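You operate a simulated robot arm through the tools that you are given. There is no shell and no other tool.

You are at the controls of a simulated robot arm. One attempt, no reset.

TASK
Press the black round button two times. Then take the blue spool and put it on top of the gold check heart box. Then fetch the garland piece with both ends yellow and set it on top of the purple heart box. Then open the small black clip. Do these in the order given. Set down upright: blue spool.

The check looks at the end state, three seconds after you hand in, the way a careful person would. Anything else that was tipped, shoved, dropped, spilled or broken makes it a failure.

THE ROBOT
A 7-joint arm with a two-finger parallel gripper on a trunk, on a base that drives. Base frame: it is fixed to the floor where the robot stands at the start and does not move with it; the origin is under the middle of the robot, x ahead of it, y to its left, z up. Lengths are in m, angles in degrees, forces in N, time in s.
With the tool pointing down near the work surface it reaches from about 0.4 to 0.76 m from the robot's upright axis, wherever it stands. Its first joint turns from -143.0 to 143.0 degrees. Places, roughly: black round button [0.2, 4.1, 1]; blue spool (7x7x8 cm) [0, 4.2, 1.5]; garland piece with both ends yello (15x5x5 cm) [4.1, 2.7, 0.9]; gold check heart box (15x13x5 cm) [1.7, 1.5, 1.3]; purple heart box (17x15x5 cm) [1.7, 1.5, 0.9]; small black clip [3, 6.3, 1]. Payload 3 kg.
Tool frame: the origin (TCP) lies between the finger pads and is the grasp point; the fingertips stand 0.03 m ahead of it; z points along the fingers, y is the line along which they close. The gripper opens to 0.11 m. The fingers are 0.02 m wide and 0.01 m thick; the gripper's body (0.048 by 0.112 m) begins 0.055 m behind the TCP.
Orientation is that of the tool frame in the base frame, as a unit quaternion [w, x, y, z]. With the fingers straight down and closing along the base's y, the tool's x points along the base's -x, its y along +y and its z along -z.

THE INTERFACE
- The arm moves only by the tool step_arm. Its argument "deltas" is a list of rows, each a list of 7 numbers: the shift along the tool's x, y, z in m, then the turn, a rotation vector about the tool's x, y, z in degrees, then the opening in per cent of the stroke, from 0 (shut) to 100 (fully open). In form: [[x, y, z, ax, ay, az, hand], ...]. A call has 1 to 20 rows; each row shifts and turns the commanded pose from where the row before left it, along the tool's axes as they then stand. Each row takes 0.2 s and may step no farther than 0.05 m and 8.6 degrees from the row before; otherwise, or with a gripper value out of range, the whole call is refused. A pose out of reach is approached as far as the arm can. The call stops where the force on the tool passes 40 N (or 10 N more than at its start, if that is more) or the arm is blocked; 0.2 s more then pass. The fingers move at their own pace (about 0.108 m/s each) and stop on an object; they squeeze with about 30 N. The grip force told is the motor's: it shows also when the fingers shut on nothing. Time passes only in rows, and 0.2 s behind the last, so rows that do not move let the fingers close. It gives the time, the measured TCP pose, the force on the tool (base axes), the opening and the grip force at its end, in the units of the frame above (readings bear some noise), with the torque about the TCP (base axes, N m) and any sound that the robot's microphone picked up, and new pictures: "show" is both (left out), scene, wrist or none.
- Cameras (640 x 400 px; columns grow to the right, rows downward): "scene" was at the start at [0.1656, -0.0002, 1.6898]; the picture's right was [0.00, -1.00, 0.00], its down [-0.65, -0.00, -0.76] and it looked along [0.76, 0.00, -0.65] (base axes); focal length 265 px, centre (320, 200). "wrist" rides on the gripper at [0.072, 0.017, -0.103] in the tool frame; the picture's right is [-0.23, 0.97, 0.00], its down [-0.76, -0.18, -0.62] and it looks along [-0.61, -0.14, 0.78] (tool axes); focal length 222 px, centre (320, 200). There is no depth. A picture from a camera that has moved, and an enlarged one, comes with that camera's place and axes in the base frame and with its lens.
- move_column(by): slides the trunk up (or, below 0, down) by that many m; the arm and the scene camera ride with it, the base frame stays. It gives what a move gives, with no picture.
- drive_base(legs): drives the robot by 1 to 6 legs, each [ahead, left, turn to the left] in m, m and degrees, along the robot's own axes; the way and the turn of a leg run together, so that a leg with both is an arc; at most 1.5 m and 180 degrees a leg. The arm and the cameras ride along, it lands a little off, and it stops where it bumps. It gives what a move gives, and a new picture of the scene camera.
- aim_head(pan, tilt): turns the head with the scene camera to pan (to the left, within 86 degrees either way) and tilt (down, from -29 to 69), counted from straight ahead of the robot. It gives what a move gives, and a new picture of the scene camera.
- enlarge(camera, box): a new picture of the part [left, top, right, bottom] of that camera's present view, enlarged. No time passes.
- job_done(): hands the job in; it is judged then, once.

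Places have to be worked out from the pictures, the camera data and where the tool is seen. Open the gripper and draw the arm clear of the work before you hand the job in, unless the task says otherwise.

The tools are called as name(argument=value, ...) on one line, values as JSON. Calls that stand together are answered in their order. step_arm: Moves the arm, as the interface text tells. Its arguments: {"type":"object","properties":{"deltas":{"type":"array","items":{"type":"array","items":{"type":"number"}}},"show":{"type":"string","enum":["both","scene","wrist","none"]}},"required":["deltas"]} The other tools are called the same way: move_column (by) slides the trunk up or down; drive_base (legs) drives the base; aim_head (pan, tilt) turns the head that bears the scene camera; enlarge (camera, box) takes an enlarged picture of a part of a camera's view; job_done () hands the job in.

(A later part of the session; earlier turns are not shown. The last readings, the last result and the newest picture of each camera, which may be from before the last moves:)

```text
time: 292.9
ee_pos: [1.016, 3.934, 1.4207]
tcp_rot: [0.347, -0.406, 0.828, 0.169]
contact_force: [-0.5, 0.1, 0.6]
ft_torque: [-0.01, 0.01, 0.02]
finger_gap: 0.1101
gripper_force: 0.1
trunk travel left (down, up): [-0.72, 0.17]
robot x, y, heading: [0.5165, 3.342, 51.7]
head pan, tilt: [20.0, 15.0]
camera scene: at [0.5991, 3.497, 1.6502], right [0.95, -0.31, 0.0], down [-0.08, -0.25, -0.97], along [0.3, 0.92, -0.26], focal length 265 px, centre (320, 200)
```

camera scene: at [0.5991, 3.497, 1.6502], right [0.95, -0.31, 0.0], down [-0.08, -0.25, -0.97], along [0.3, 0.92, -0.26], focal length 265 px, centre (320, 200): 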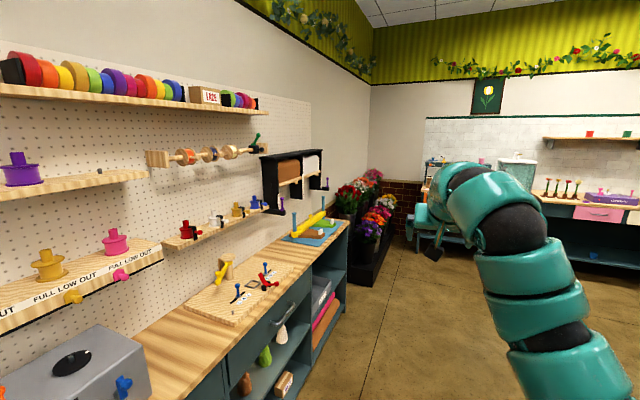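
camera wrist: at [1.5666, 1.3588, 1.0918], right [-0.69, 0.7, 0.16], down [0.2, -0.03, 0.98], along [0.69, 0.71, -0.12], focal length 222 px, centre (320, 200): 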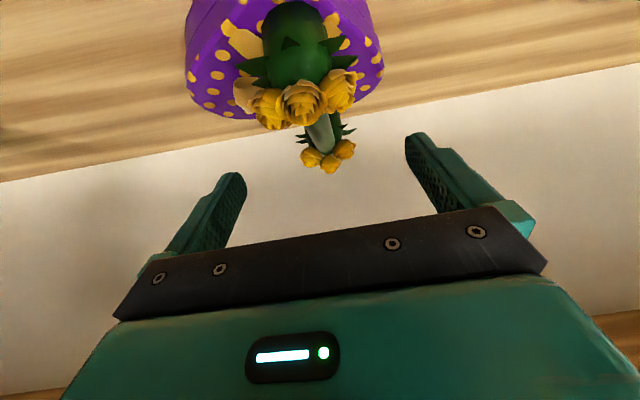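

Clear ahead. I drive another 1.3 m and look at the tables along the back wall.

drive_base(legs=[[1.3, -0.1, 0.3]])

aim_head(pan=15, tilt=25)

aim_head(pan=-25, tilt=25)

```text
time: 299.5
ee_pos: [1.9254, 4.9065, 1.4208]
tcp_rot: [0.348, -0.399, 0.831, 0.167]
contact_force: [0.3, 0.2, -0.4]
ft_torque: [0.02, 0.03, 0.01]
finger_gap: 0.11
gripper_force: 0.0
trunk travel left (down, up): [-0.72, 0.17]
robot x, y, heading: [1.4227, 4.3221, 51.2]
head pan, tilt: [20.0, 15.0]
camera scene: at [1.5042, 4.4746, 1.6502], right [0.95, -0.32, 0.0], down [-0.08, -0.25, -0.97], along [0.31, 0.91, -0.26], focal length 265 px, centre (320, 200)
```

scene: 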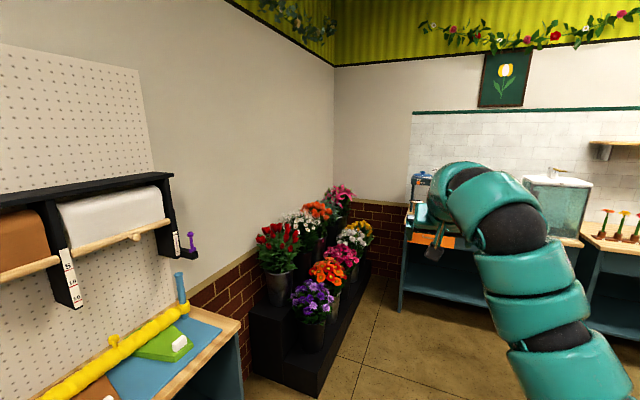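

```text
time: 300.3
ee_pos: [1.9256, 4.9054, 1.421]
tcp_rot: [0.348, -0.4, 0.832, 0.167]
contact_force: [0.3, -0.1, 0.3]
ft_torque: [-0.04, -0.03, 0.01]
finger_gap: 0.1101
gripper_force: 0.0
trunk travel left (down, up): [-0.72, 0.17]
robot x, y, heading: [1.4241, 4.32, 51.2]
head pan, tilt: [15.0, 25.0]
camera scene: at [1.5109, 4.4702, 1.634], right [0.92, -0.4, 0.0], down [-0.17, -0.39, -0.91], along [0.36, 0.83, -0.42], focal length 265 px, centre (320, 200)
```

scene: 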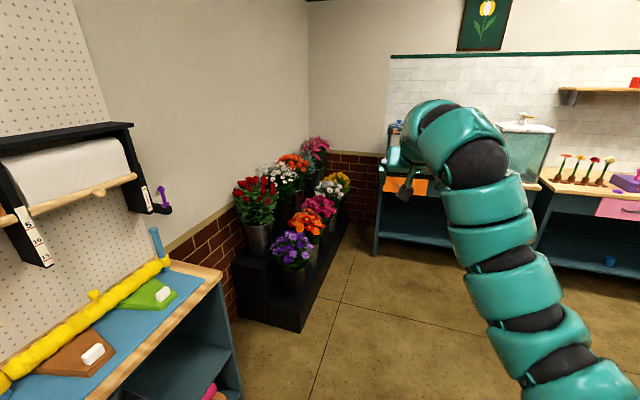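

```text
time: 301.3
ee_pos: [1.9254, 4.9059, 1.4209]
tcp_rot: [0.348, -0.4, 0.832, 0.166]
contact_force: [0.3, -0.4, -0.1]
ft_torque: [-0.03, -0.04, -0.01]
finger_gap: 0.1101
gripper_force: 0.0
trunk travel left (down, up): [-0.72, 0.17]
robot x, y, heading: [1.4239, 4.321, 51.3]
head pan, tilt: [-25.0, 25.0]
camera scene: at [1.5565, 4.4268, 1.634], right [0.44, -0.9, 0.0], down [-0.38, -0.19, -0.91], along [0.81, 0.4, -0.42], focal length 265 px, centre (320, 200)
```

scene: 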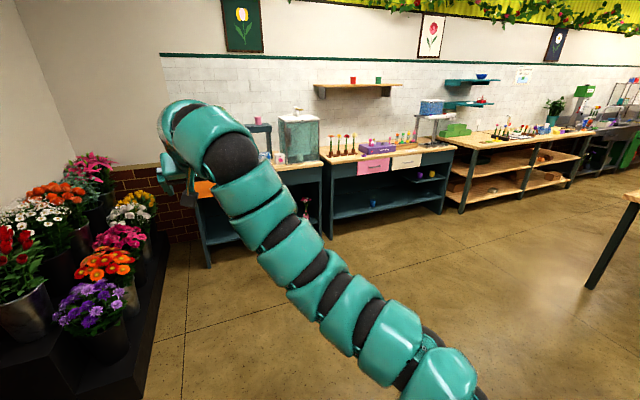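

The clip should be on the left back table, hidden behind the arm. I drive 1 m ahead and 0.4 m right to see the table top from the side.

drive_base(legs=[[1.0, -0.4, 0.8]])

aim_head(pan=28, tilt=25)

enlarge(camera="scene", box=[220, 100, 420, 240])

```text
time: 306.9
ee_pos: [2.8507, 5.4553, 1.4204]
tcp_rot: [0.346, -0.408, 0.828, 0.17]
contact_force: [0.3, 0.7, 0.2]
ft_torque: [0.01, 0.01, -0.01]
finger_gap: 0.1099
gripper_force: 0.1
trunk travel left (down, up): [-0.72, 0.17]
robot x, y, heading: [2.3561, 4.8648, 52.4]
head pan, tilt: [-25.0, 25.0]
camera scene: at [2.4897, 4.9689, 1.6339], right [0.46, -0.89, 0.0], down [-0.38, -0.19, -0.91], along [0.8, 0.42, -0.42], focal length 265 px, centre (320, 200)
```

scene: 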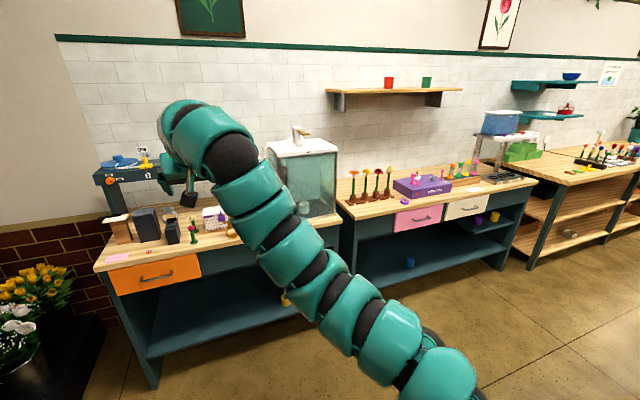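

```text
time: 308.1
ee_pos: [2.8486, 5.4546, 1.4208]
tcp_rot: [0.346, -0.408, 0.828, 0.17]
contact_force: [0.0, -0.3, 0.2]
ft_torque: [-0.02, 0.03, 0.0]
finger_gap: 0.1096
gripper_force: 0.0
trunk travel left (down, up): [-0.72, 0.17]
robot x, y, heading: [2.3553, 4.862, 52.3]
head pan, tilt: [28.0, 25.0]
camera scene: at [2.423, 5.0171, 1.634], right [0.99, -0.17, 0.0], down [-0.07, -0.42, -0.91], along [0.15, 0.89, -0.42], focal length 265 px, centre (320, 200)
```

scene: 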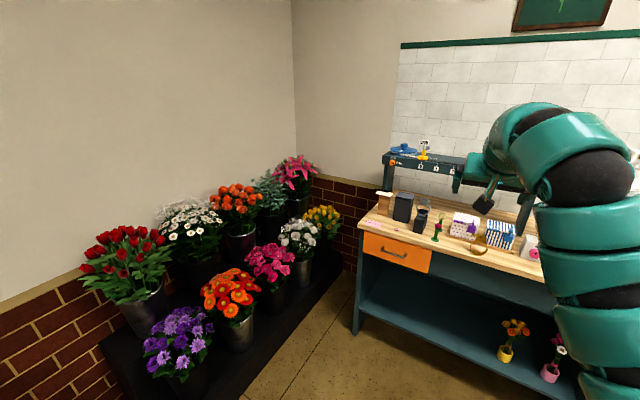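

```text
2.86 times, centred on (320, 170) of scene
camera zoom: at [2.423, 5.0171, 1.634], right [0.99, -0.17, 0.0], down [-0.07, -0.42, -0.91], along [0.15, 0.89, -0.42], focal length 757 px, centre (320, 286)
```

zoom: 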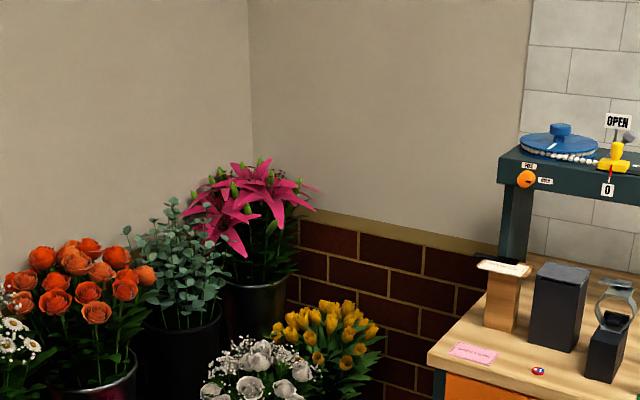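

I enlarge the left back table to find the clip.

enlarge(camera="scene", box=[355, 180, 455, 250])

enlarge(camera="scene", box=[430, 180, 550, 270])

enlarge(camera="scene", box=[370, 130, 480, 200])

```text
5.71 times, centred on (405, 215) of scene
camera zoom: at [2.423, 5.0171, 1.634], right [0.99, -0.17, 0.0], down [-0.07, -0.42, -0.91], along [0.15, 0.89, -0.42], focal length 1514 px, centre (-166, 114)
```

zoom: 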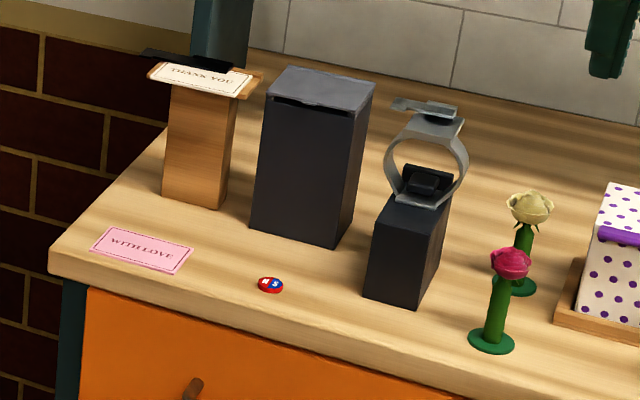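

```text
4.44 times, centred on (490, 225) of scene
camera zoom: at [2.423, 5.0171, 1.634], right [0.99, -0.17, 0.0], down [-0.07, -0.42, -0.91], along [0.15, 0.89, -0.42], focal length 1177 px, centre (-436, 89)
```

zoom: 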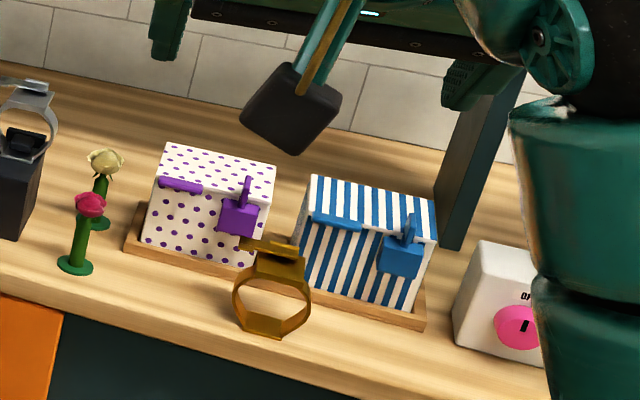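

```text
5.71 times, centred on (425, 165) of scene
camera zoom: at [2.423, 5.0171, 1.634], right [0.99, -0.17, 0.0], down [-0.07, -0.42, -0.91], along [0.15, 0.89, -0.42], focal length 1514 px, centre (-280, 400)
```

zoom: 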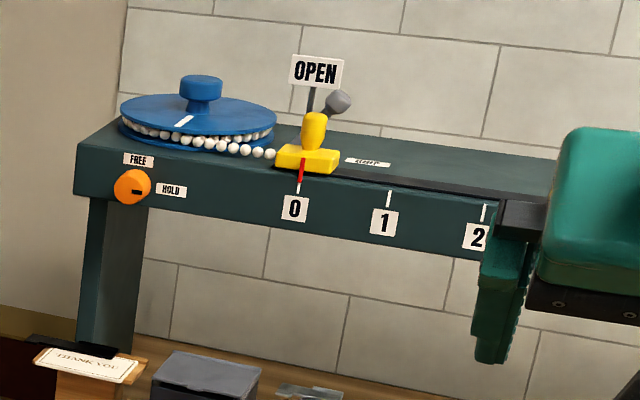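

The small black clip sits on the wooden block, holding the "THANK YOU" card. I drive a little nearer and look at it closely.

drive_base(legs=[[0.5, 0.05, 0]])

aim_head(pan=28, tilt=35)

enlarge(camera="scene", box=[280, 100, 440, 220])

```text
time: 311.1
ee_pos: [3.122, 5.8836, 1.4203]
tcp_rot: [0.347, -0.405, 0.829, 0.168]
contact_force: [-0.3, 0.1, -0.2]
ft_torque: [0.0, 0.02, -0.03]
finger_gap: 0.1098
gripper_force: 0.1
trunk travel left (down, up): [-0.72, 0.17]
robot x, y, heading: [2.6261, 5.2947, 52.1]
head pan, tilt: [28.0, 25.0]
camera scene: at [2.6947, 5.449, 1.6339], right [0.98, -0.17, 0.0], down [-0.07, -0.42, -0.91], along [0.16, 0.89, -0.42], focal length 265 px, centre (320, 200)
```

scene: 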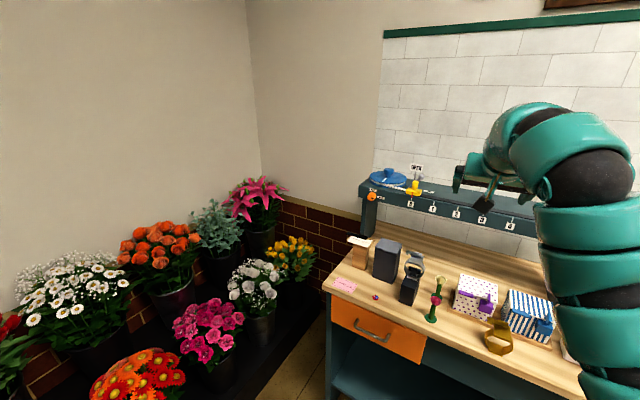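

```text
time: 311.8
ee_pos: [3.1227, 5.8824, 1.42]
tcp_rot: [0.347, -0.406, 0.829, 0.169]
contact_force: [-0.6, -0.4, 0.3]
ft_torque: [-0.01, 0.02, 0.0]
finger_gap: 0.1103
gripper_force: 0.1
trunk travel left (down, up): [-0.72, 0.17]
robot x, y, heading: [2.6296, 5.2922, 52.0]
head pan, tilt: [28.0, 35.0]
camera scene: at [2.6934, 5.4442, 1.6183], right [0.98, -0.17, 0.0], down [-0.1, -0.56, -0.82], along [0.14, 0.81, -0.57], focal length 265 px, centre (320, 200)
```

scene: 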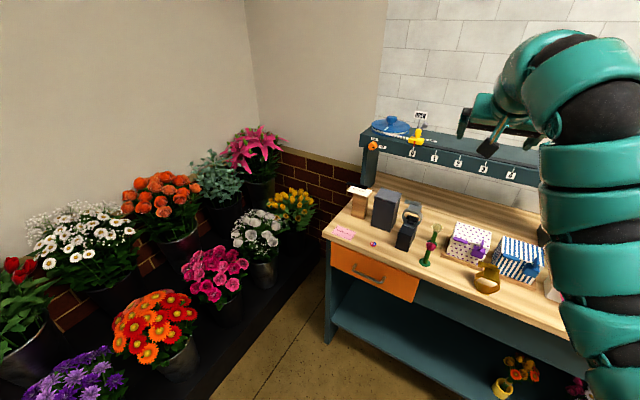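

```text
3.33 times, centred on (360, 160) of scene
camera zoom: at [2.6934, 5.4442, 1.6183], right [0.98, -0.17, 0.0], down [-0.1, -0.56, -0.82], along [0.14, 0.81, -0.57], focal length 883 px, centre (187, 333)
```

zoom: 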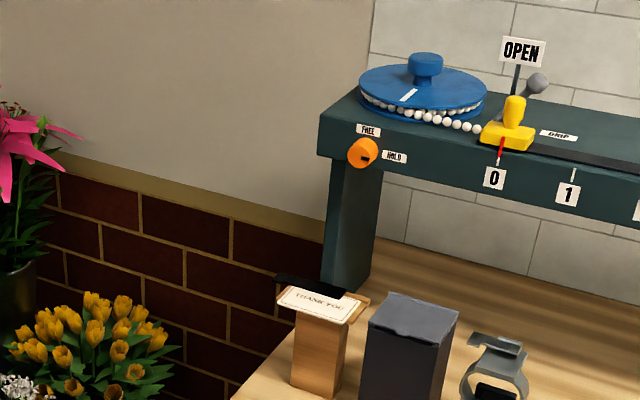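

enlarge(camera="scene", box=[335, 170, 395, 225])

move_column(by=0.15)

enlarge(camera="scene", box=[335, 190, 395, 245])

```text
7.27 times, centred on (365, 198) of scene
camera zoom: at [2.6934, 5.4442, 1.6183], right [0.98, -0.17, 0.0], down [-0.1, -0.56, -0.82], along [0.14, 0.81, -0.57], focal length 1926 px, centre (-7, 218)
```

zoom: 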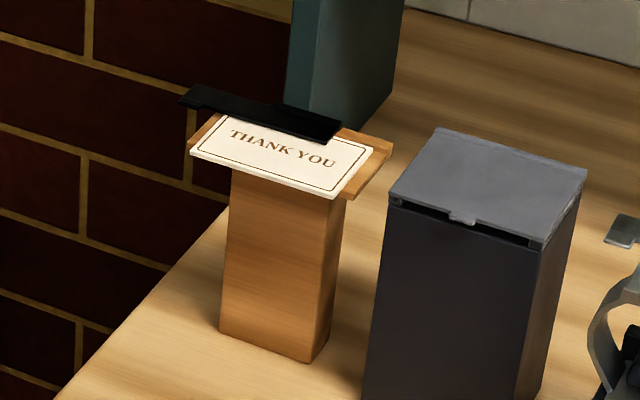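

```text
time: 313.5
ee_pos: [3.1239, 5.8838, 1.5704]
tcp_rot: [0.347, -0.406, 0.828, 0.169]
contact_force: [-0.2, 0.3, -0.7]
ft_torque: [0.0, -0.01, 0.01]
finger_gap: 0.11
gripper_force: 0.0
trunk travel left (down, up): [-0.87, 0.02]
robot x, y, heading: [2.6255, 5.2964, 52.0]
head pan, tilt: [28.0, 35.0]
```

```text
7.27 times, centred on (365, 218) of scene
camera zoom: at [2.6937, 5.4444, 1.7682], right [0.98, -0.17, 0.0], down [-0.1, -0.57, -0.82], along [0.14, 0.81, -0.57], focal length 1926 px, centre (-7, 73)
```

zoom: 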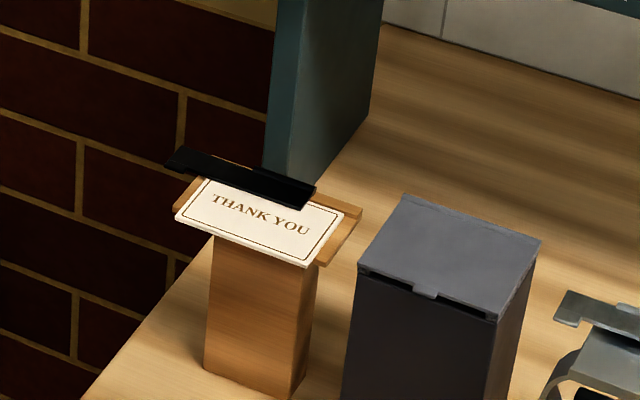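

The clip's black bar is at about (2.997, 6.314, 1.055), with its left end sticking out past the block. I drive closer and left (keeping clear of the flower stand), with the arm high above.

drive_base(legs=[[0.15, 0.2, 0]])

aim_head(pan=10, tilt=45)

step_arm(deltas=[[0, 0, 0, 0, 0, 0, 0]], show="wrist")

```text
time: 315.4
ee_pos: [3.0557, 6.1272, 1.5706]
tcp_rot: [0.347, -0.404, 0.829, 0.168]
contact_force: [-0.6, 0.7, 0.0]
ft_torque: [-0.02, 0.02, 0.0]
finger_gap: 0.1104
gripper_force: 0.1
trunk travel left (down, up): [-0.87, 0.02]
robot x, y, heading: [2.5588, 5.5387, 52.1]
head pan, tilt: [28.0, 35.0]
camera scene: at [2.6256, 5.6888, 1.7681], right [0.98, -0.17, 0.0], down [-0.1, -0.57, -0.82], along [0.14, 0.81, -0.57], focal length 265 px, centre (320, 200)
```

scene: 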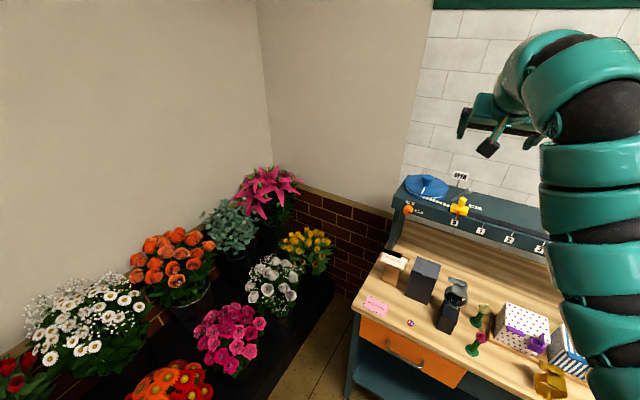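

```text
time: 316.2
ee_pos: [3.0568, 6.1242, 1.5702]
tcp_rot: [0.347, -0.403, 0.83, 0.168]
contact_force: [0.5, -0.2, 0.2]
ft_torque: [0.03, -0.01, 0.0]
finger_gap: 0.1101
gripper_force: 0.0
trunk travel left (down, up): [-0.87, 0.02]
robot x, y, heading: [2.5607, 5.5441, 52.0]
head pan, tilt: [10.0, 45.0]
camera scene: at [2.6487, 5.6725, 1.7535], right [0.88, -0.47, 0.0], down [-0.33, -0.62, -0.71], along [0.33, 0.62, -0.71], focal length 265 px, centre (320, 200)
```

scene: 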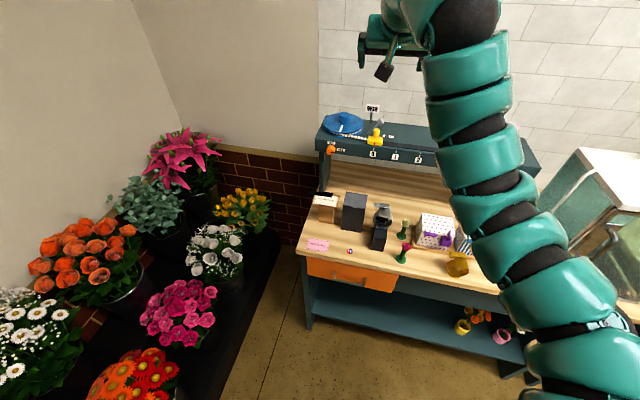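

```text
time: 316.6
ee_pos: [3.0566, 6.1254, 1.5691]
tcp_rot: [0.347, -0.405, 0.829, 0.169]
contact_force: [-0.5, 0.4, -0.9]
ft_torque: [0.01, 0.0, -0.01]
finger_gap: 0.0262
gripper_force: 0.0
trunk travel left (down, up): [-0.87, 0.02]
robot x, y, heading: [2.5628, 5.5382, 51.8]
head pan, tilt: [10.0, 45.0]
camera wrist: at [2.9658, 6.0376, 1.5919], right [-0.67, 0.73, 0.16], down [0.2, -0.04, 0.98], along [0.72, 0.69, -0.12], focal length 222 px, centre (320, 200)
```

wrist: 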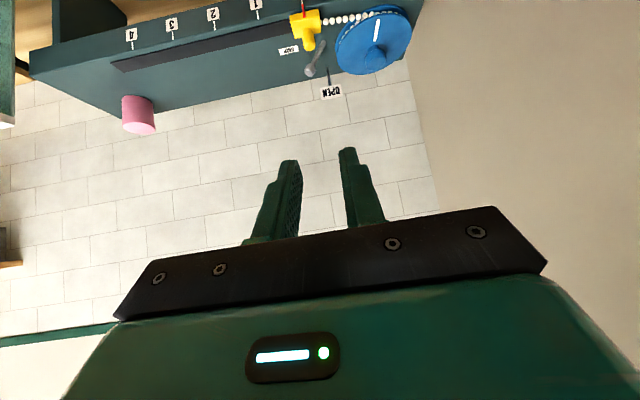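

I enlarge the clip from this nearer, steeper view.

enlarge(camera="scene", box=[300, 180, 350, 230])

enlarge(camera="scene", box=[290, 100, 450, 240])

```text
8.00 times, centred on (325, 205) of scene
camera zoom: at [2.6487, 5.6727, 1.7534], right [0.88, -0.47, 0.0], down [-0.33, -0.62, -0.71], along [0.33, 0.62, -0.71], focal length 2119 px, centre (280, 160)
```

zoom: 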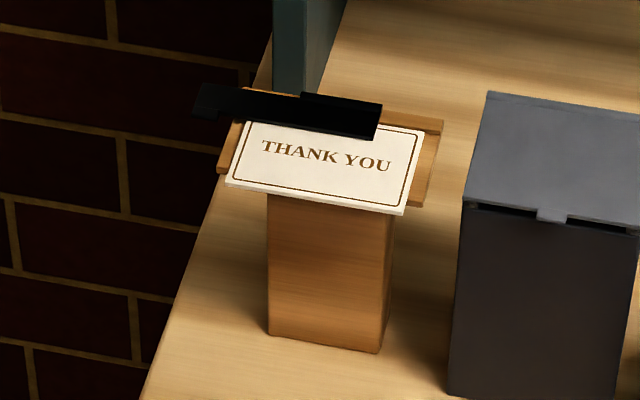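

```text
2.86 times, centred on (370, 170) of scene
camera zoom: at [2.6487, 5.6727, 1.7534], right [0.88, -0.47, 0.0], down [-0.33, -0.62, -0.71], along [0.33, 0.62, -0.71], focal length 757 px, centre (177, 286)
```

zoom: 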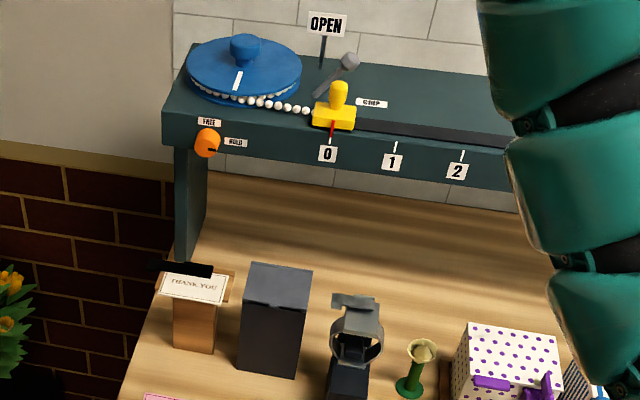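

The tab overhangs the board's left edge by about 2 cm, at U≈6.822, W≈−1.565, z≈1.05. I'll lift it from below with closed fingertips: first tilt the tool to 30° below level, and shift left 0.205 m at this safe height.

step_arm(deltas=[[0, 0.041, 0, 0, -7.2, 0, 0], [0, 0.041, 0, 0, -7.3, 0, 0], [0, 0.041, 0, 0, 0, 0, 0], [0, 0.041, 0, 0, 0, 0, 0], [0, 0.041, 0, 0, 0, 0, 0], [0, 0, 0, 0, 0, 0, 0]], show="none")

move_column(by=-0.35)

step_arm(deltas=[[0, 0, 0, 0, 0, 0, 0]], show="both")

```text
time: 318.0
ee_pos: [2.8985, 6.2504, 1.5713]
tcp_rot: [0.449, -0.379, 0.779, 0.219]
contact_force: [1.1, 0.2, -0.7]
ft_torque: [-0.02, 0.01, 0.05]
finger_gap: 0.0
gripper_force: 30.0
trunk travel left (down, up): [-0.87, 0.02]
robot x, y, heading: [2.5587, 5.5385, 51.9]
head pan, tilt: [10.0, 45.0]
```

```text
time: 321.4
ee_pos: [2.8973, 6.2506, 1.2206]
tcp_rot: [0.449, -0.379, 0.779, 0.218]
contact_force: [0.9, -0.6, -0.3]
ft_torque: [-0.01, -0.02, -0.04]
finger_gap: 0.0001
gripper_force: 30.2
trunk travel left (down, up): [-0.52, 0.37]
robot x, y, heading: [2.5623, 5.5354, 51.7]
head pan, tilt: [10.0, 45.0]
```

```text
time: 321.8
ee_pos: [2.8968, 6.2502, 1.2209]
tcp_rot: [0.449, -0.38, 0.779, 0.218]
contact_force: [0.1, 0.7, 0.6]
ft_torque: [0.02, -0.02, 0.0]
finger_gap: 0.0
gripper_force: 29.7
trunk travel left (down, up): [-0.52, 0.37]
robot x, y, heading: [2.5575, 5.5388, 52.1]
head pan, tilt: [10.0, 45.0]
camera scene: at [2.6486, 5.6729, 1.4034], right [0.88, -0.47, 0.0], down [-0.33, -0.62, -0.71], along [0.33, 0.62, -0.71], focal length 265 px, centre (320, 200)
camera wrist: at [2.8056, 6.1621, 1.2099], right [-0.7, 0.69, 0.2], down [0.04, -0.23, 0.97], along [0.72, 0.69, 0.13], focal length 222 px, centre (320, 200)
```

scene: 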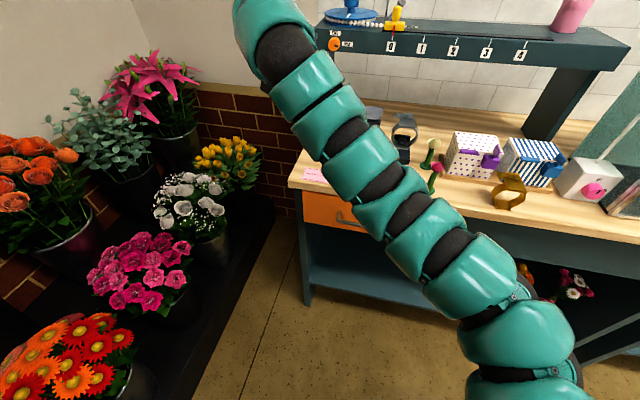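
wrist: 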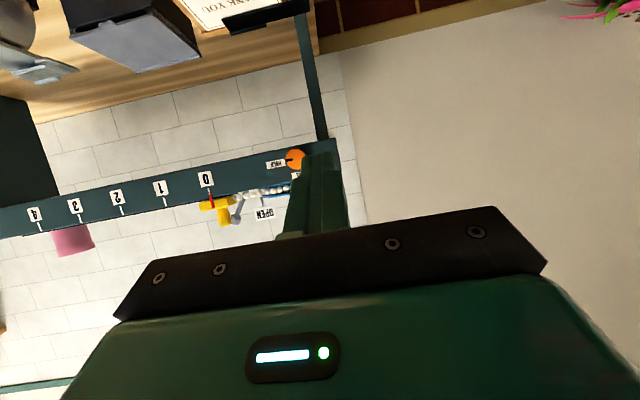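

The tool is lined up at W≈−1.5675, and the clip shows at the top of the wrist picture. I lower 12 cm more and look again.

move_column(by=-0.12)

step_arm(deltas=[[0, 0, 0, 0, 0, 0, 0]], show="both")

enlarge(camera="wrist", box=[160, 0, 400, 150])

```text
time: 323.3
ee_pos: [2.8967, 6.2513, 1.0993]
tcp_rot: [0.449, -0.379, 0.779, 0.218]
contact_force: [0.7, 0.7, -0.8]
ft_torque: [-0.01, -0.02, 0.01]
finger_gap: 0.0
gripper_force: 30.3
trunk travel left (down, up): [-0.4, 0.49]
robot x, y, heading: [2.5594, 5.5373, 51.7]
head pan, tilt: [10.0, 45.0]
```

```text
time: 323.7
ee_pos: [2.897, 6.2513, 1.1]
tcp_rot: [0.449, -0.38, 0.779, 0.219]
contact_force: [0.1, -0.2, -0.4]
ft_torque: [0.0, 0.01, -0.02]
finger_gap: 0.0
gripper_force: 30.1
trunk travel left (down, up): [-0.4, 0.49]
robot x, y, heading: [2.56, 5.5406, 51.9]
head pan, tilt: [10.0, 45.0]
camera scene: at [2.6486, 5.6729, 1.2834], right [0.88, -0.47, 0.0], down [-0.33, -0.62, -0.71], along [0.33, 0.62, -0.71], focal length 265 px, centre (320, 200)
camera wrist: at [2.8056, 6.1621, 1.0899], right [-0.7, 0.69, 0.2], down [0.04, -0.23, 0.97], along [0.72, 0.69, 0.13], focal length 222 px, centre (320, 200)
```

scene: 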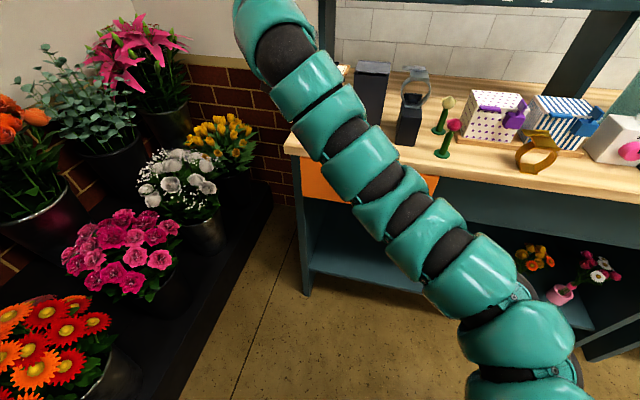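
wrist: 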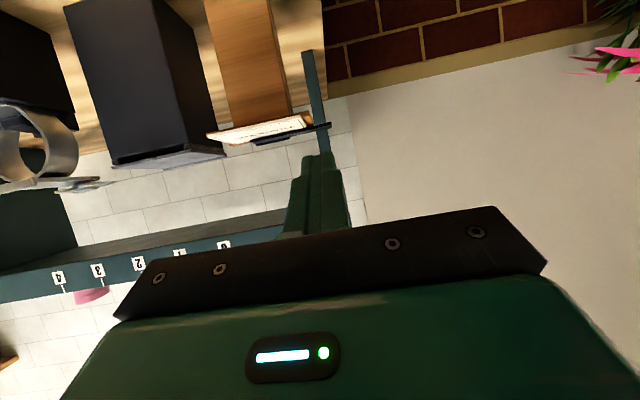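

```text
2.67 times, centred on (280, 75) of wrist
camera zoom: at [2.8056, 6.1621, 1.0899], right [-0.7, 0.69, 0.2], down [0.04, -0.23, 0.97], along [0.72, 0.69, 0.13], focal length 592 px, centre (427, 533)
```

zoom: 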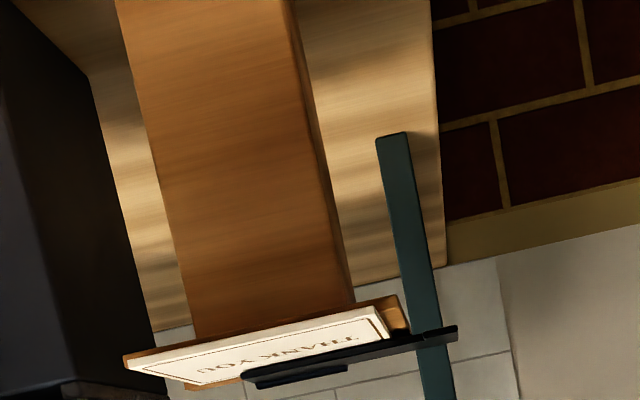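

The wrist view puts the tab at U≈6.822, W≈−1.571, with its underside at z≈1.042. I lower the tool to TCP z≈1.01, then move forward so that the fingertips come under the tab.

move_column(by=-0.09)

step_arm(deltas=[[-0.011, 0.001, 0.019, 0, 0, 0, 0], [-0.011, 0.001, 0.019, 0, 0, 0, 0], [-0.011, 0, 0.019, 0, 0, 0, 0], [0, 0, 0, 0, 0, 0, 0]], show="wrist")

enlarge(camera="wrist", box=[220, 80, 420, 220])

```text
time: 324.9
ee_pos: [2.8968, 6.2506, 1.0106]
tcp_rot: [0.449, -0.38, 0.779, 0.218]
contact_force: [-0.1, 0.1, -0.5]
ft_torque: [-0.01, 0.03, 0.03]
finger_gap: 0.0001
gripper_force: 30.5
trunk travel left (down, up): [-0.31, 0.58]
robot x, y, heading: [2.5591, 5.5394, 51.9]
head pan, tilt: [10.0, 45.0]
```

```text
time: 325.9
ee_pos: [2.9367, 6.3047, 1.0117]
tcp_rot: [0.448, -0.381, 0.779, 0.219]
contact_force: [0.4, -0.6, -0.2]
ft_torque: [0.02, -0.01, 0.04]
finger_gap: 0.0002
gripper_force: 29.7
trunk travel left (down, up): [-0.31, 0.58]
robot x, y, heading: [2.5605, 5.5385, 51.9]
head pan, tilt: [10.0, 45.0]
camera wrist: at [2.8446, 6.2146, 1.0003], right [-0.7, 0.69, 0.2], down [0.04, -0.23, 0.97], along [0.72, 0.69, 0.13], focal length 222 px, centre (320, 200)
```

wrist: 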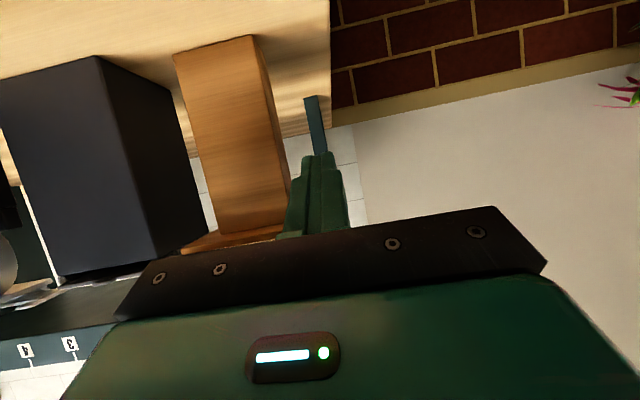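

```text
2.86 times, centred on (320, 150) of wrist
camera zoom: at [2.8446, 6.2146, 1.0003], right [-0.7, 0.69, 0.2], down [0.04, -0.23, 0.97], along [0.72, 0.69, 0.13], focal length 635 px, centre (320, 343)
```

zoom: 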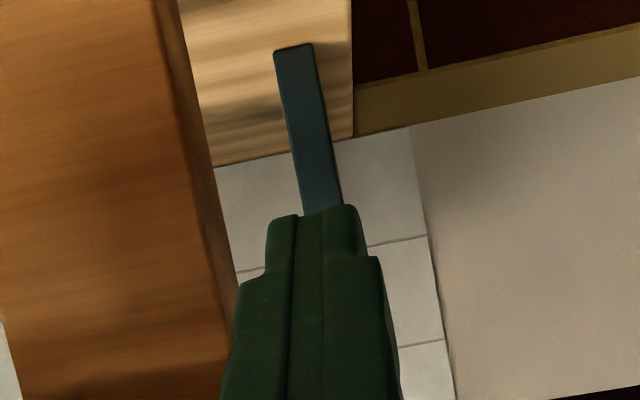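

The fingers are left of the block, and the tip is just short of being under the tab. I go 2.1 cm further, then raise in small steps watching force.

step_arm(deltas=[[-0.0105, 0, 0.0182, 0, 0, 0, 0], [0, 0, 0, 0, 0, 0, 0]], show="none")

step_arm(deltas=[[-0.0087, 0, -0.005, 0, 0, 0, 0], [-0.0043, 0, -0.0025, 0, 0, 0, 0], [-0.0043, 0, -0.0025, 0, 0, 0, 0], [0, 0, 0, 0, 0, 0, 0]], show="none")

step_arm(deltas=[[-0.0043, 0, -0.0025, 0, 0, 0, 0], [-0.0043, 0, -0.0025, 0, 0, 0, 0], [0, 0, 0, 0, 0, 0, 0]], show="wrist")

```text
time: 326.6
ee_pos: [2.9416, 6.3119, 1.0101]
tcp_rot: [0.449, -0.381, 0.778, 0.219]
contact_force: [0.5, 0.1, -0.3]
ft_torque: [-0.01, -0.01, 0.0]
finger_gap: 0.0001
gripper_force: 30.0
out of reach, approached as far as the arm can: row 1
trunk travel left (down, up): [-0.31, 0.58]
robot x, y, heading: [2.5624, 5.5376, 51.9]
head pan, tilt: [10.0, 45.0]
```

```text
time: 327.6
ee_pos: [2.9428, 6.3104, 1.0197]
tcp_rot: [0.449, -0.38, 0.779, 0.218]
contact_force: [0.4, -0.1, 0.0]
ft_torque: [0.0, -0.02, -0.01]
finger_gap: 0.0002
gripper_force: 30.3
out of reach, approached as far as the arm can: row 1, 3
trunk travel left (down, up): [-0.31, 0.58]
robot x, y, heading: [2.5613, 5.5355, 51.8]
head pan, tilt: [10.0, 45.0]
```

```text
time: 328.4
ee_pos: [2.9431, 6.3074, 1.0224]
tcp_rot: [0.449, -0.381, 0.778, 0.219]
contact_force: [-0.5, -0.8, -0.5]
ft_torque: [-0.02, -0.03, -0.01]
finger_gap: 0.0
gripper_force: 30.2
out of reach, approached as far as the arm can: row 1, 2
trunk travel left (down, up): [-0.31, 0.58]
robot x, y, heading: [2.56, 5.5349, 51.6]
head pan, tilt: [10.0, 45.0]
camera wrist: at [2.851, 6.2188, 1.0115], right [-0.7, 0.69, 0.2], down [0.04, -0.23, 0.97], along [0.72, 0.69, 0.13], focal length 222 px, centre (320, 200)
```

wrist: 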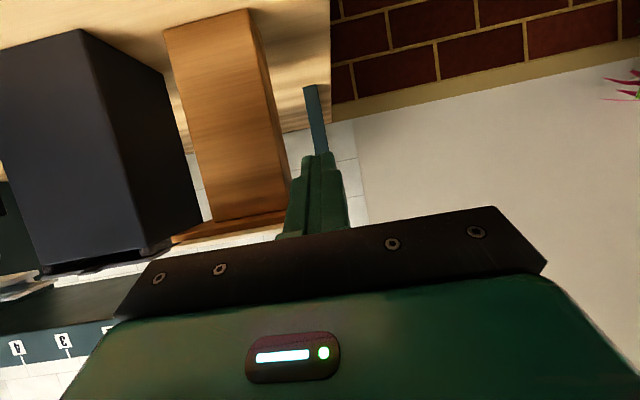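

The arm is at full stretch. I pull the tool back 6 cm, and drive the base 9 cm ahead to gain reach.

step_arm(deltas=[[0.015, 0, -0.026, 0, 0, 0, 0], [0.015, 0, -0.026, 0, 0, 0, 0], [0, 0, 0, 0, 0, 0, 0]], show="none")

drive_base(legs=[[0.07, 0, 0]])

step_arm(deltas=[[0, 0, 0, 0, 0, 0, 0]], show="wrist")

```text
time: 329.1
ee_pos: [2.9054, 6.2598, 1.0233]
tcp_rot: [0.448, -0.38, 0.779, 0.219]
contact_force: [0.6, 0.0, 0.3]
ft_torque: [0.05, -0.04, 0.03]
finger_gap: 0.0
gripper_force: 29.5
trunk travel left (down, up): [-0.31, 0.58]
robot x, y, heading: [2.5608, 5.5365, 51.9]
head pan, tilt: [10.0, 45.0]
```

```text
time: 330.2
ee_pos: [2.9488, 6.3161, 1.0206]
tcp_rot: [0.449, -0.38, 0.779, 0.218]
contact_force: [-2.6, -2.9, -4.5]
ft_torque: [0.06, 0.0, -0.07]
finger_gap: 0.0
gripper_force: 30.2
trunk travel left (down, up): [-0.31, 0.58]
robot x, y, heading: [2.6077, 5.5945, 51.8]
head pan, tilt: [10.0, 45.0]
camera scene: at [2.6927, 5.7293, 1.1934], right [0.88, -0.47, 0.0], down [-0.33, -0.62, -0.71], along [0.33, 0.62, -0.71], focal length 265 px, centre (320, 200)
```

scene: 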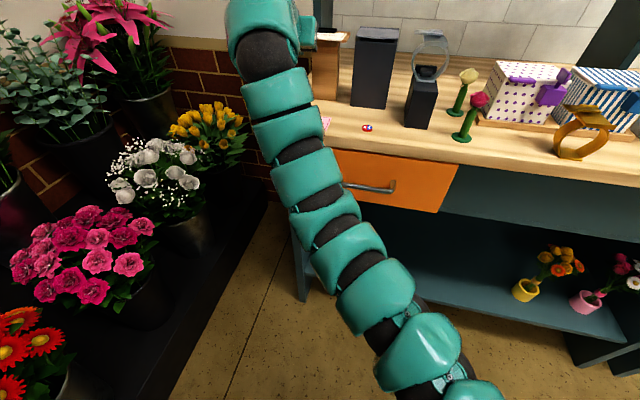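

```text
time: 330.6
ee_pos: [2.9481, 6.316, 1.0231]
tcp_rot: [0.449, -0.38, 0.779, 0.219]
contact_force: [-1.7, -1.6, -2.3]
ft_torque: [0.03, 0.02, -0.02]
finger_gap: 0.0
gripper_force: 30.5
trunk travel left (down, up): [-0.31, 0.58]
robot x, y, heading: [2.606, 5.5962, 51.8]
head pan, tilt: [10.0, 45.0]
camera wrist: at [2.857, 6.2274, 1.0115], right [-0.7, 0.69, 0.2], down [0.04, -0.23, 0.97], along [0.72, 0.69, 0.13], focal length 222 px, centre (320, 200)
```

wrist: 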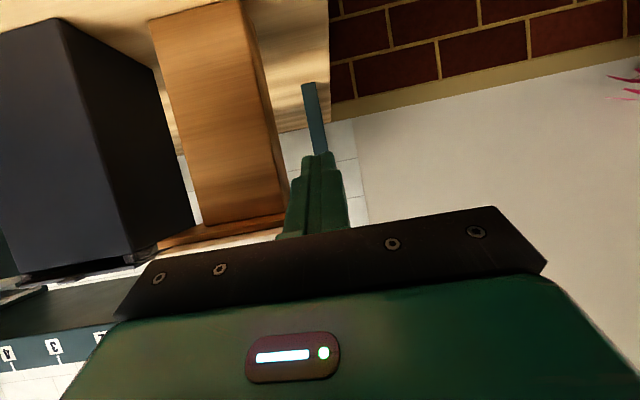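

There is a light touch on the tab already (force down and back). I now lift straight up in small steps.

step_arm(deltas=[[-0.0043, 0, -0.0025, 0, 0, 0, 0], [-0.0043, 0, -0.0025, 0, 0, 0, 0], [0, 0, 0, 0, 0, 0, 0]], show="none")

step_arm(deltas=[[-0.0043, 0, -0.0025, 0, 0, 0, 0], [-0.0043, 0, -0.0025, 0, 0, 0, 0], [0, 0, 0, 0, 0, 0, 0]], show="both")

```text
time: 331.1
ee_pos: [2.9484, 6.316, 1.0219]
tcp_rot: [0.444, -0.383, 0.782, 0.212]
contact_force: [-1.6, -4.6, -6.0]
ft_torque: [0.09, 0.02, -0.08]
finger_gap: 0.0001
gripper_force: 30.5
trunk travel left (down, up): [-0.31, 0.58]
robot x, y, heading: [2.6059, 5.5957, 52.0]
head pan, tilt: [10.0, 45.0]
stopped in row 2: the force on the tool passed its limit at 46 N (the readings are from after the stop); the commanded pose is now the measured one
```

```text
time: 331.6
ee_pos: [2.9471, 6.3177, 1.0214]
tcp_rot: [0.439, -0.385, 0.784, 0.207]
contact_force: [-1.1, -3.8, -6.9]
ft_torque: [0.1, 0.01, -0.06]
finger_gap: 0.0001
gripper_force: 30.2
trunk travel left (down, up): [-0.31, 0.58]
robot x, y, heading: [2.6018, 5.5912, 51.9]
head pan, tilt: [10.0, 45.0]
stopped in row 2: the force on the tool passed its limit at 47 N (the readings are from after the stop); the commanded pose is now the measured one
camera scene: at [2.693, 5.729, 1.1936], right [0.88, -0.47, 0.0], down [-0.33, -0.62, -0.71], along [0.33, 0.62, -0.71], focal length 265 px, centre (320, 200)
camera wrist: at [2.856, 6.2277, 1.0149], right [-0.7, 0.7, 0.18], down [0.05, -0.2, 0.98], along [0.72, 0.69, 0.1], focal length 222 px, centre (320, 200)
```

scene: 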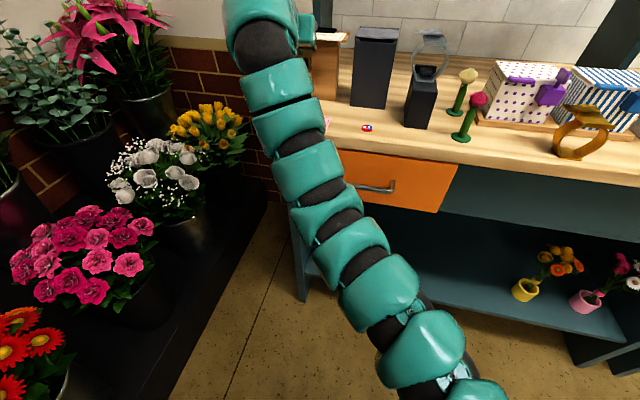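
wrist: 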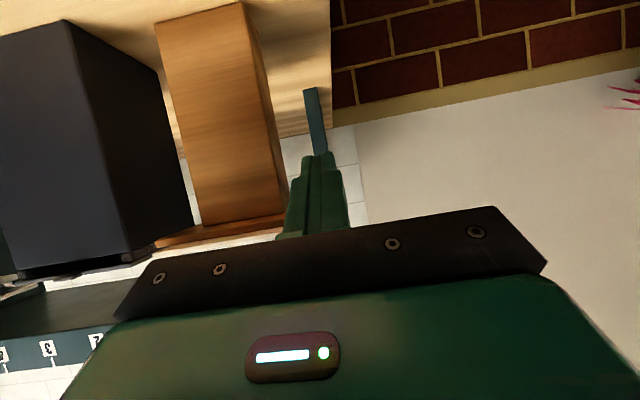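

The finger's top is catching the board's front-left corner rather than the tab alone. I lower and back off, then yaw the tool 17° to the right so that the finger comes in from the left, clear of the board.

step_arm(deltas=[[0.0102, 0, 0.0063, 0, 0, 0, 0], [0.0158, 0.012, -0.0255, 0, 0, 0, 0], [0, 0, 0, 7.3, 0, 4.4, 0], [0, 0, 0, 7.3, 0, 4.4, 0], [0, 0, 0, 0, 0, 0, 0]], show="wrist")

```text
time: 332.8
ee_pos: [2.9191, 6.2995, 1.0099]
tcp_rot: [0.468, -0.264, 0.831, 0.14]
contact_force: [0.3, 0.3, -0.2]
ft_torque: [0.0, 0.01, 0.01]
finger_gap: 0.0
gripper_force: 30.2
trunk travel left (down, up): [-0.31, 0.58]
robot x, y, heading: [2.6072, 5.5919, 51.7]
head pan, tilt: [10.0, 45.0]
camera wrist: at [2.8048, 6.2418, 1.0025], right [-0.46, 0.87, 0.18], down [-0.02, -0.21, 0.98], along [0.89, 0.45, 0.11], focal length 222 px, centre (320, 200)
```

wrist: 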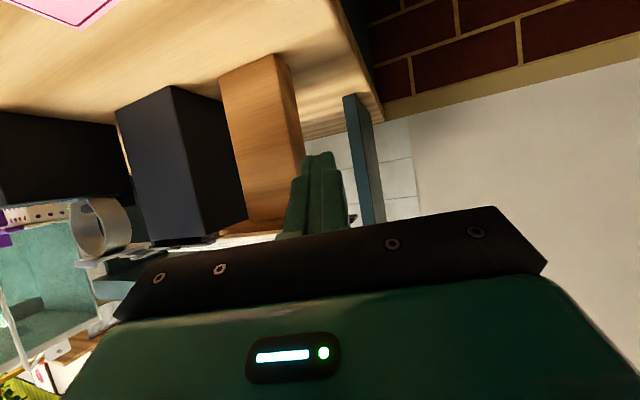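

The tab's end shows just left of the finger, at W≈−1.58 and z≈1.0425. I move the tip under it along the line and then lift again.

step_arm(deltas=[[-0.0092, 0.0065, 0.0148, 0, 0, 0, 0], [-0.0091, 0.0064, 0.0147, 0, 0, 0, 0], [0, 0, 0, 0, 0, 0, 0]], show="wrist")

enlarge(camera="wrist", box=[220, 80, 460, 240])

```text
time: 333.6
ee_pos: [2.934, 6.3214, 1.0091]
tcp_rot: [0.469, -0.265, 0.831, 0.14]
contact_force: [-0.1, 0.8, -0.1]
ft_torque: [-0.02, -0.01, 0.02]
finger_gap: 0.0
gripper_force: 29.6
out of reach, approached as far as the arm can: row 2
trunk travel left (down, up): [-0.31, 0.58]
robot x, y, heading: [2.6032, 5.5992, 51.7]
head pan, tilt: [10.0, 45.0]
camera wrist: at [2.8202, 6.2636, 1.0017], right [-0.46, 0.87, 0.18], down [-0.02, -0.21, 0.98], along [0.89, 0.45, 0.11], focal length 222 px, centre (320, 200)
```

wrist: 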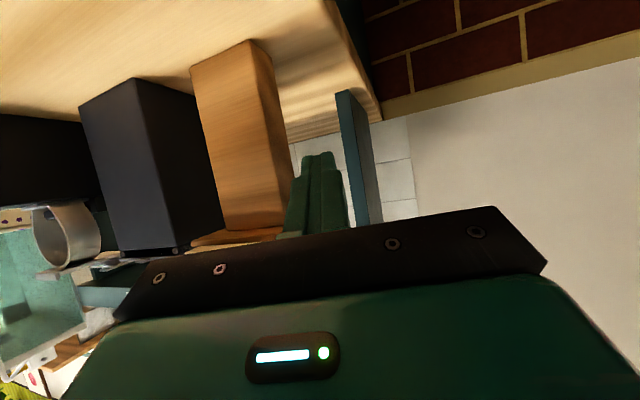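

```text
2.50 times, centred on (340, 160) of wrist
camera zoom: at [2.8202, 6.2636, 1.0017], right [-0.46, 0.87, 0.18], down [-0.02, -0.21, 0.98], along [0.89, 0.45, 0.11], focal length 555 px, centre (270, 300)
```

zoom: 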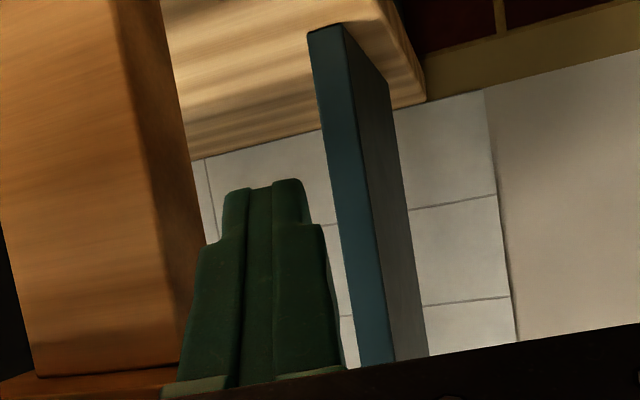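

The arm is at its reach limit again, 1 cm short. I pull the arm back 4 cm and drive 6 cm ahead.

step_arm(deltas=[[0.02, -0.0119, -0.0324, 0, 0, 0, 0], [0, 0, 0, 0, 0, 0, 0]], show="none")

drive_base(legs=[[0.06, 0, 0]])

step_arm(deltas=[[0, 0, 0, 0, 0, 0, 0]], show="wrist")

```text
time: 334.2
ee_pos: [2.9099, 6.2903, 1.0097]
tcp_rot: [0.467, -0.266, 0.831, 0.142]
contact_force: [0.2, 0.4, 0.6]
ft_torque: [-0.01, 0.0, 0.0]
finger_gap: 0.0
gripper_force: 29.8
trunk travel left (down, up): [-0.31, 0.58]
robot x, y, heading: [2.602, 5.5985, 51.7]
head pan, tilt: [10.0, 45.0]
```

```text
time: 335.2
ee_pos: [2.9475, 6.3373, 1.0099]
tcp_rot: [0.468, -0.266, 0.831, 0.142]
contact_force: [-0.4, 0.1, -0.3]
ft_torque: [-0.03, 0.01, 0.01]
finger_gap: 0.0
gripper_force: 29.8
trunk travel left (down, up): [-0.31, 0.58]
robot x, y, heading: [2.643, 5.6429, 51.9]
head pan, tilt: [10.0, 45.0]
camera scene: at [2.7297, 5.776, 1.1933], right [0.88, -0.47, 0.0], down [-0.33, -0.62, -0.71], along [0.33, 0.62, -0.71], focal length 265 px, centre (320, 200)
```

scene: 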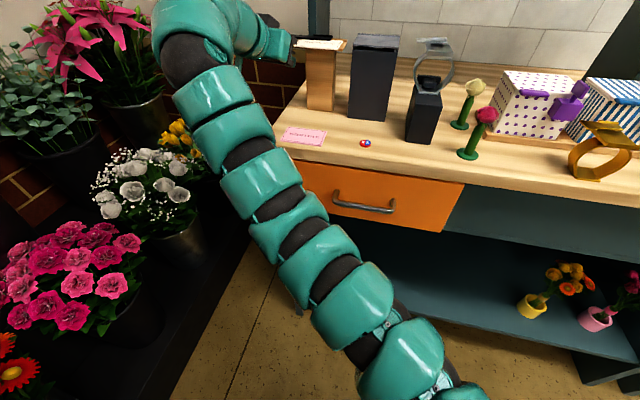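

```text
time: 335.6
ee_pos: [2.9479, 6.3379, 1.0112]
tcp_rot: [0.468, -0.265, 0.831, 0.142]
contact_force: [0.3, 0.4, 0.1]
ft_torque: [0.01, -0.02, -0.02]
finger_gap: 0.0
gripper_force: 30.6
trunk travel left (down, up): [-0.31, 0.58]
robot x, y, heading: [2.6412, 5.6409, 51.9]
head pan, tilt: [10.0, 45.0]
camera wrist: at [2.8331, 6.279, 1.0024], right [-0.46, 0.87, 0.18], down [-0.02, -0.21, 0.98], along [0.89, 0.45, 0.11], focal length 222 px, centre (320, 200)
```

wrist: 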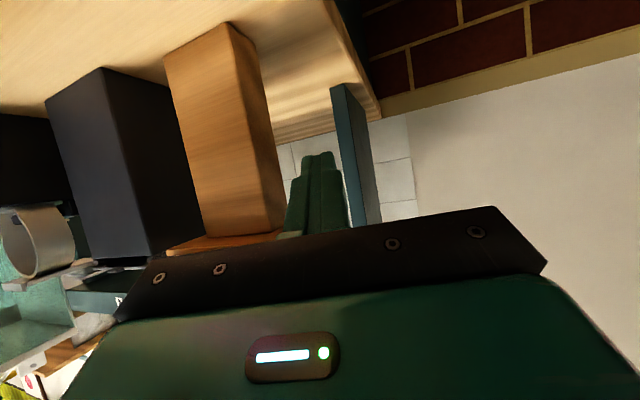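

The scene camera now sees the hand and the board. I aim the head at it and enlarge.

aim_head(pan=10, tilt=25)

enlarge(camera="scene", box=[230, 100, 370, 220])

```text
time: 336.4
ee_pos: [2.9471, 6.3376, 1.0097]
tcp_rot: [0.468, -0.265, 0.831, 0.141]
contact_force: [0.6, -0.9, 0.0]
ft_torque: [-0.02, 0.0, -0.02]
finger_gap: 0.0
gripper_force: 29.5
trunk travel left (down, up): [-0.31, 0.58]
robot x, y, heading: [2.6363, 5.6431, 51.8]
head pan, tilt: [10.0, 25.0]
camera scene: at [2.7347, 5.7853, 1.2239], right [0.88, -0.47, 0.0], down [-0.2, -0.37, -0.91], along [0.43, 0.8, -0.42], focal length 265 px, centre (320, 200)
```

scene: 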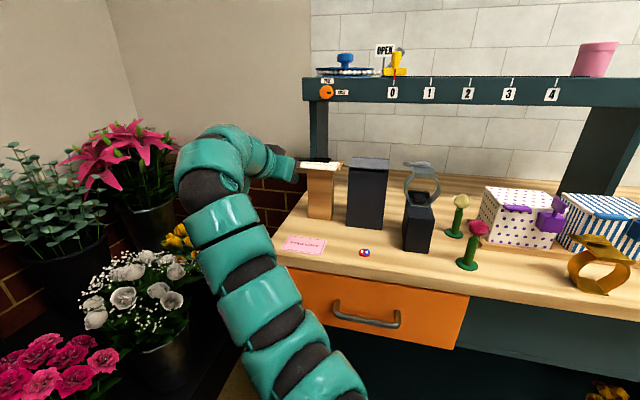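

```text
3.33 times, centred on (300, 160) of scene
camera zoom: at [2.7347, 5.7853, 1.2239], right [0.88, -0.47, 0.0], down [-0.2, -0.37, -0.91], along [0.43, 0.8, -0.42], focal length 883 px, centre (387, 333)
```

zoom: 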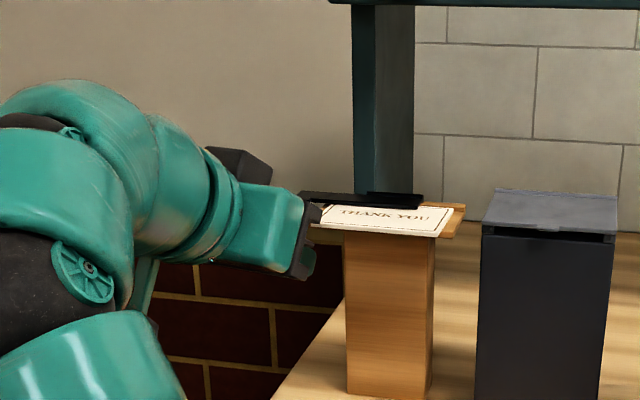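

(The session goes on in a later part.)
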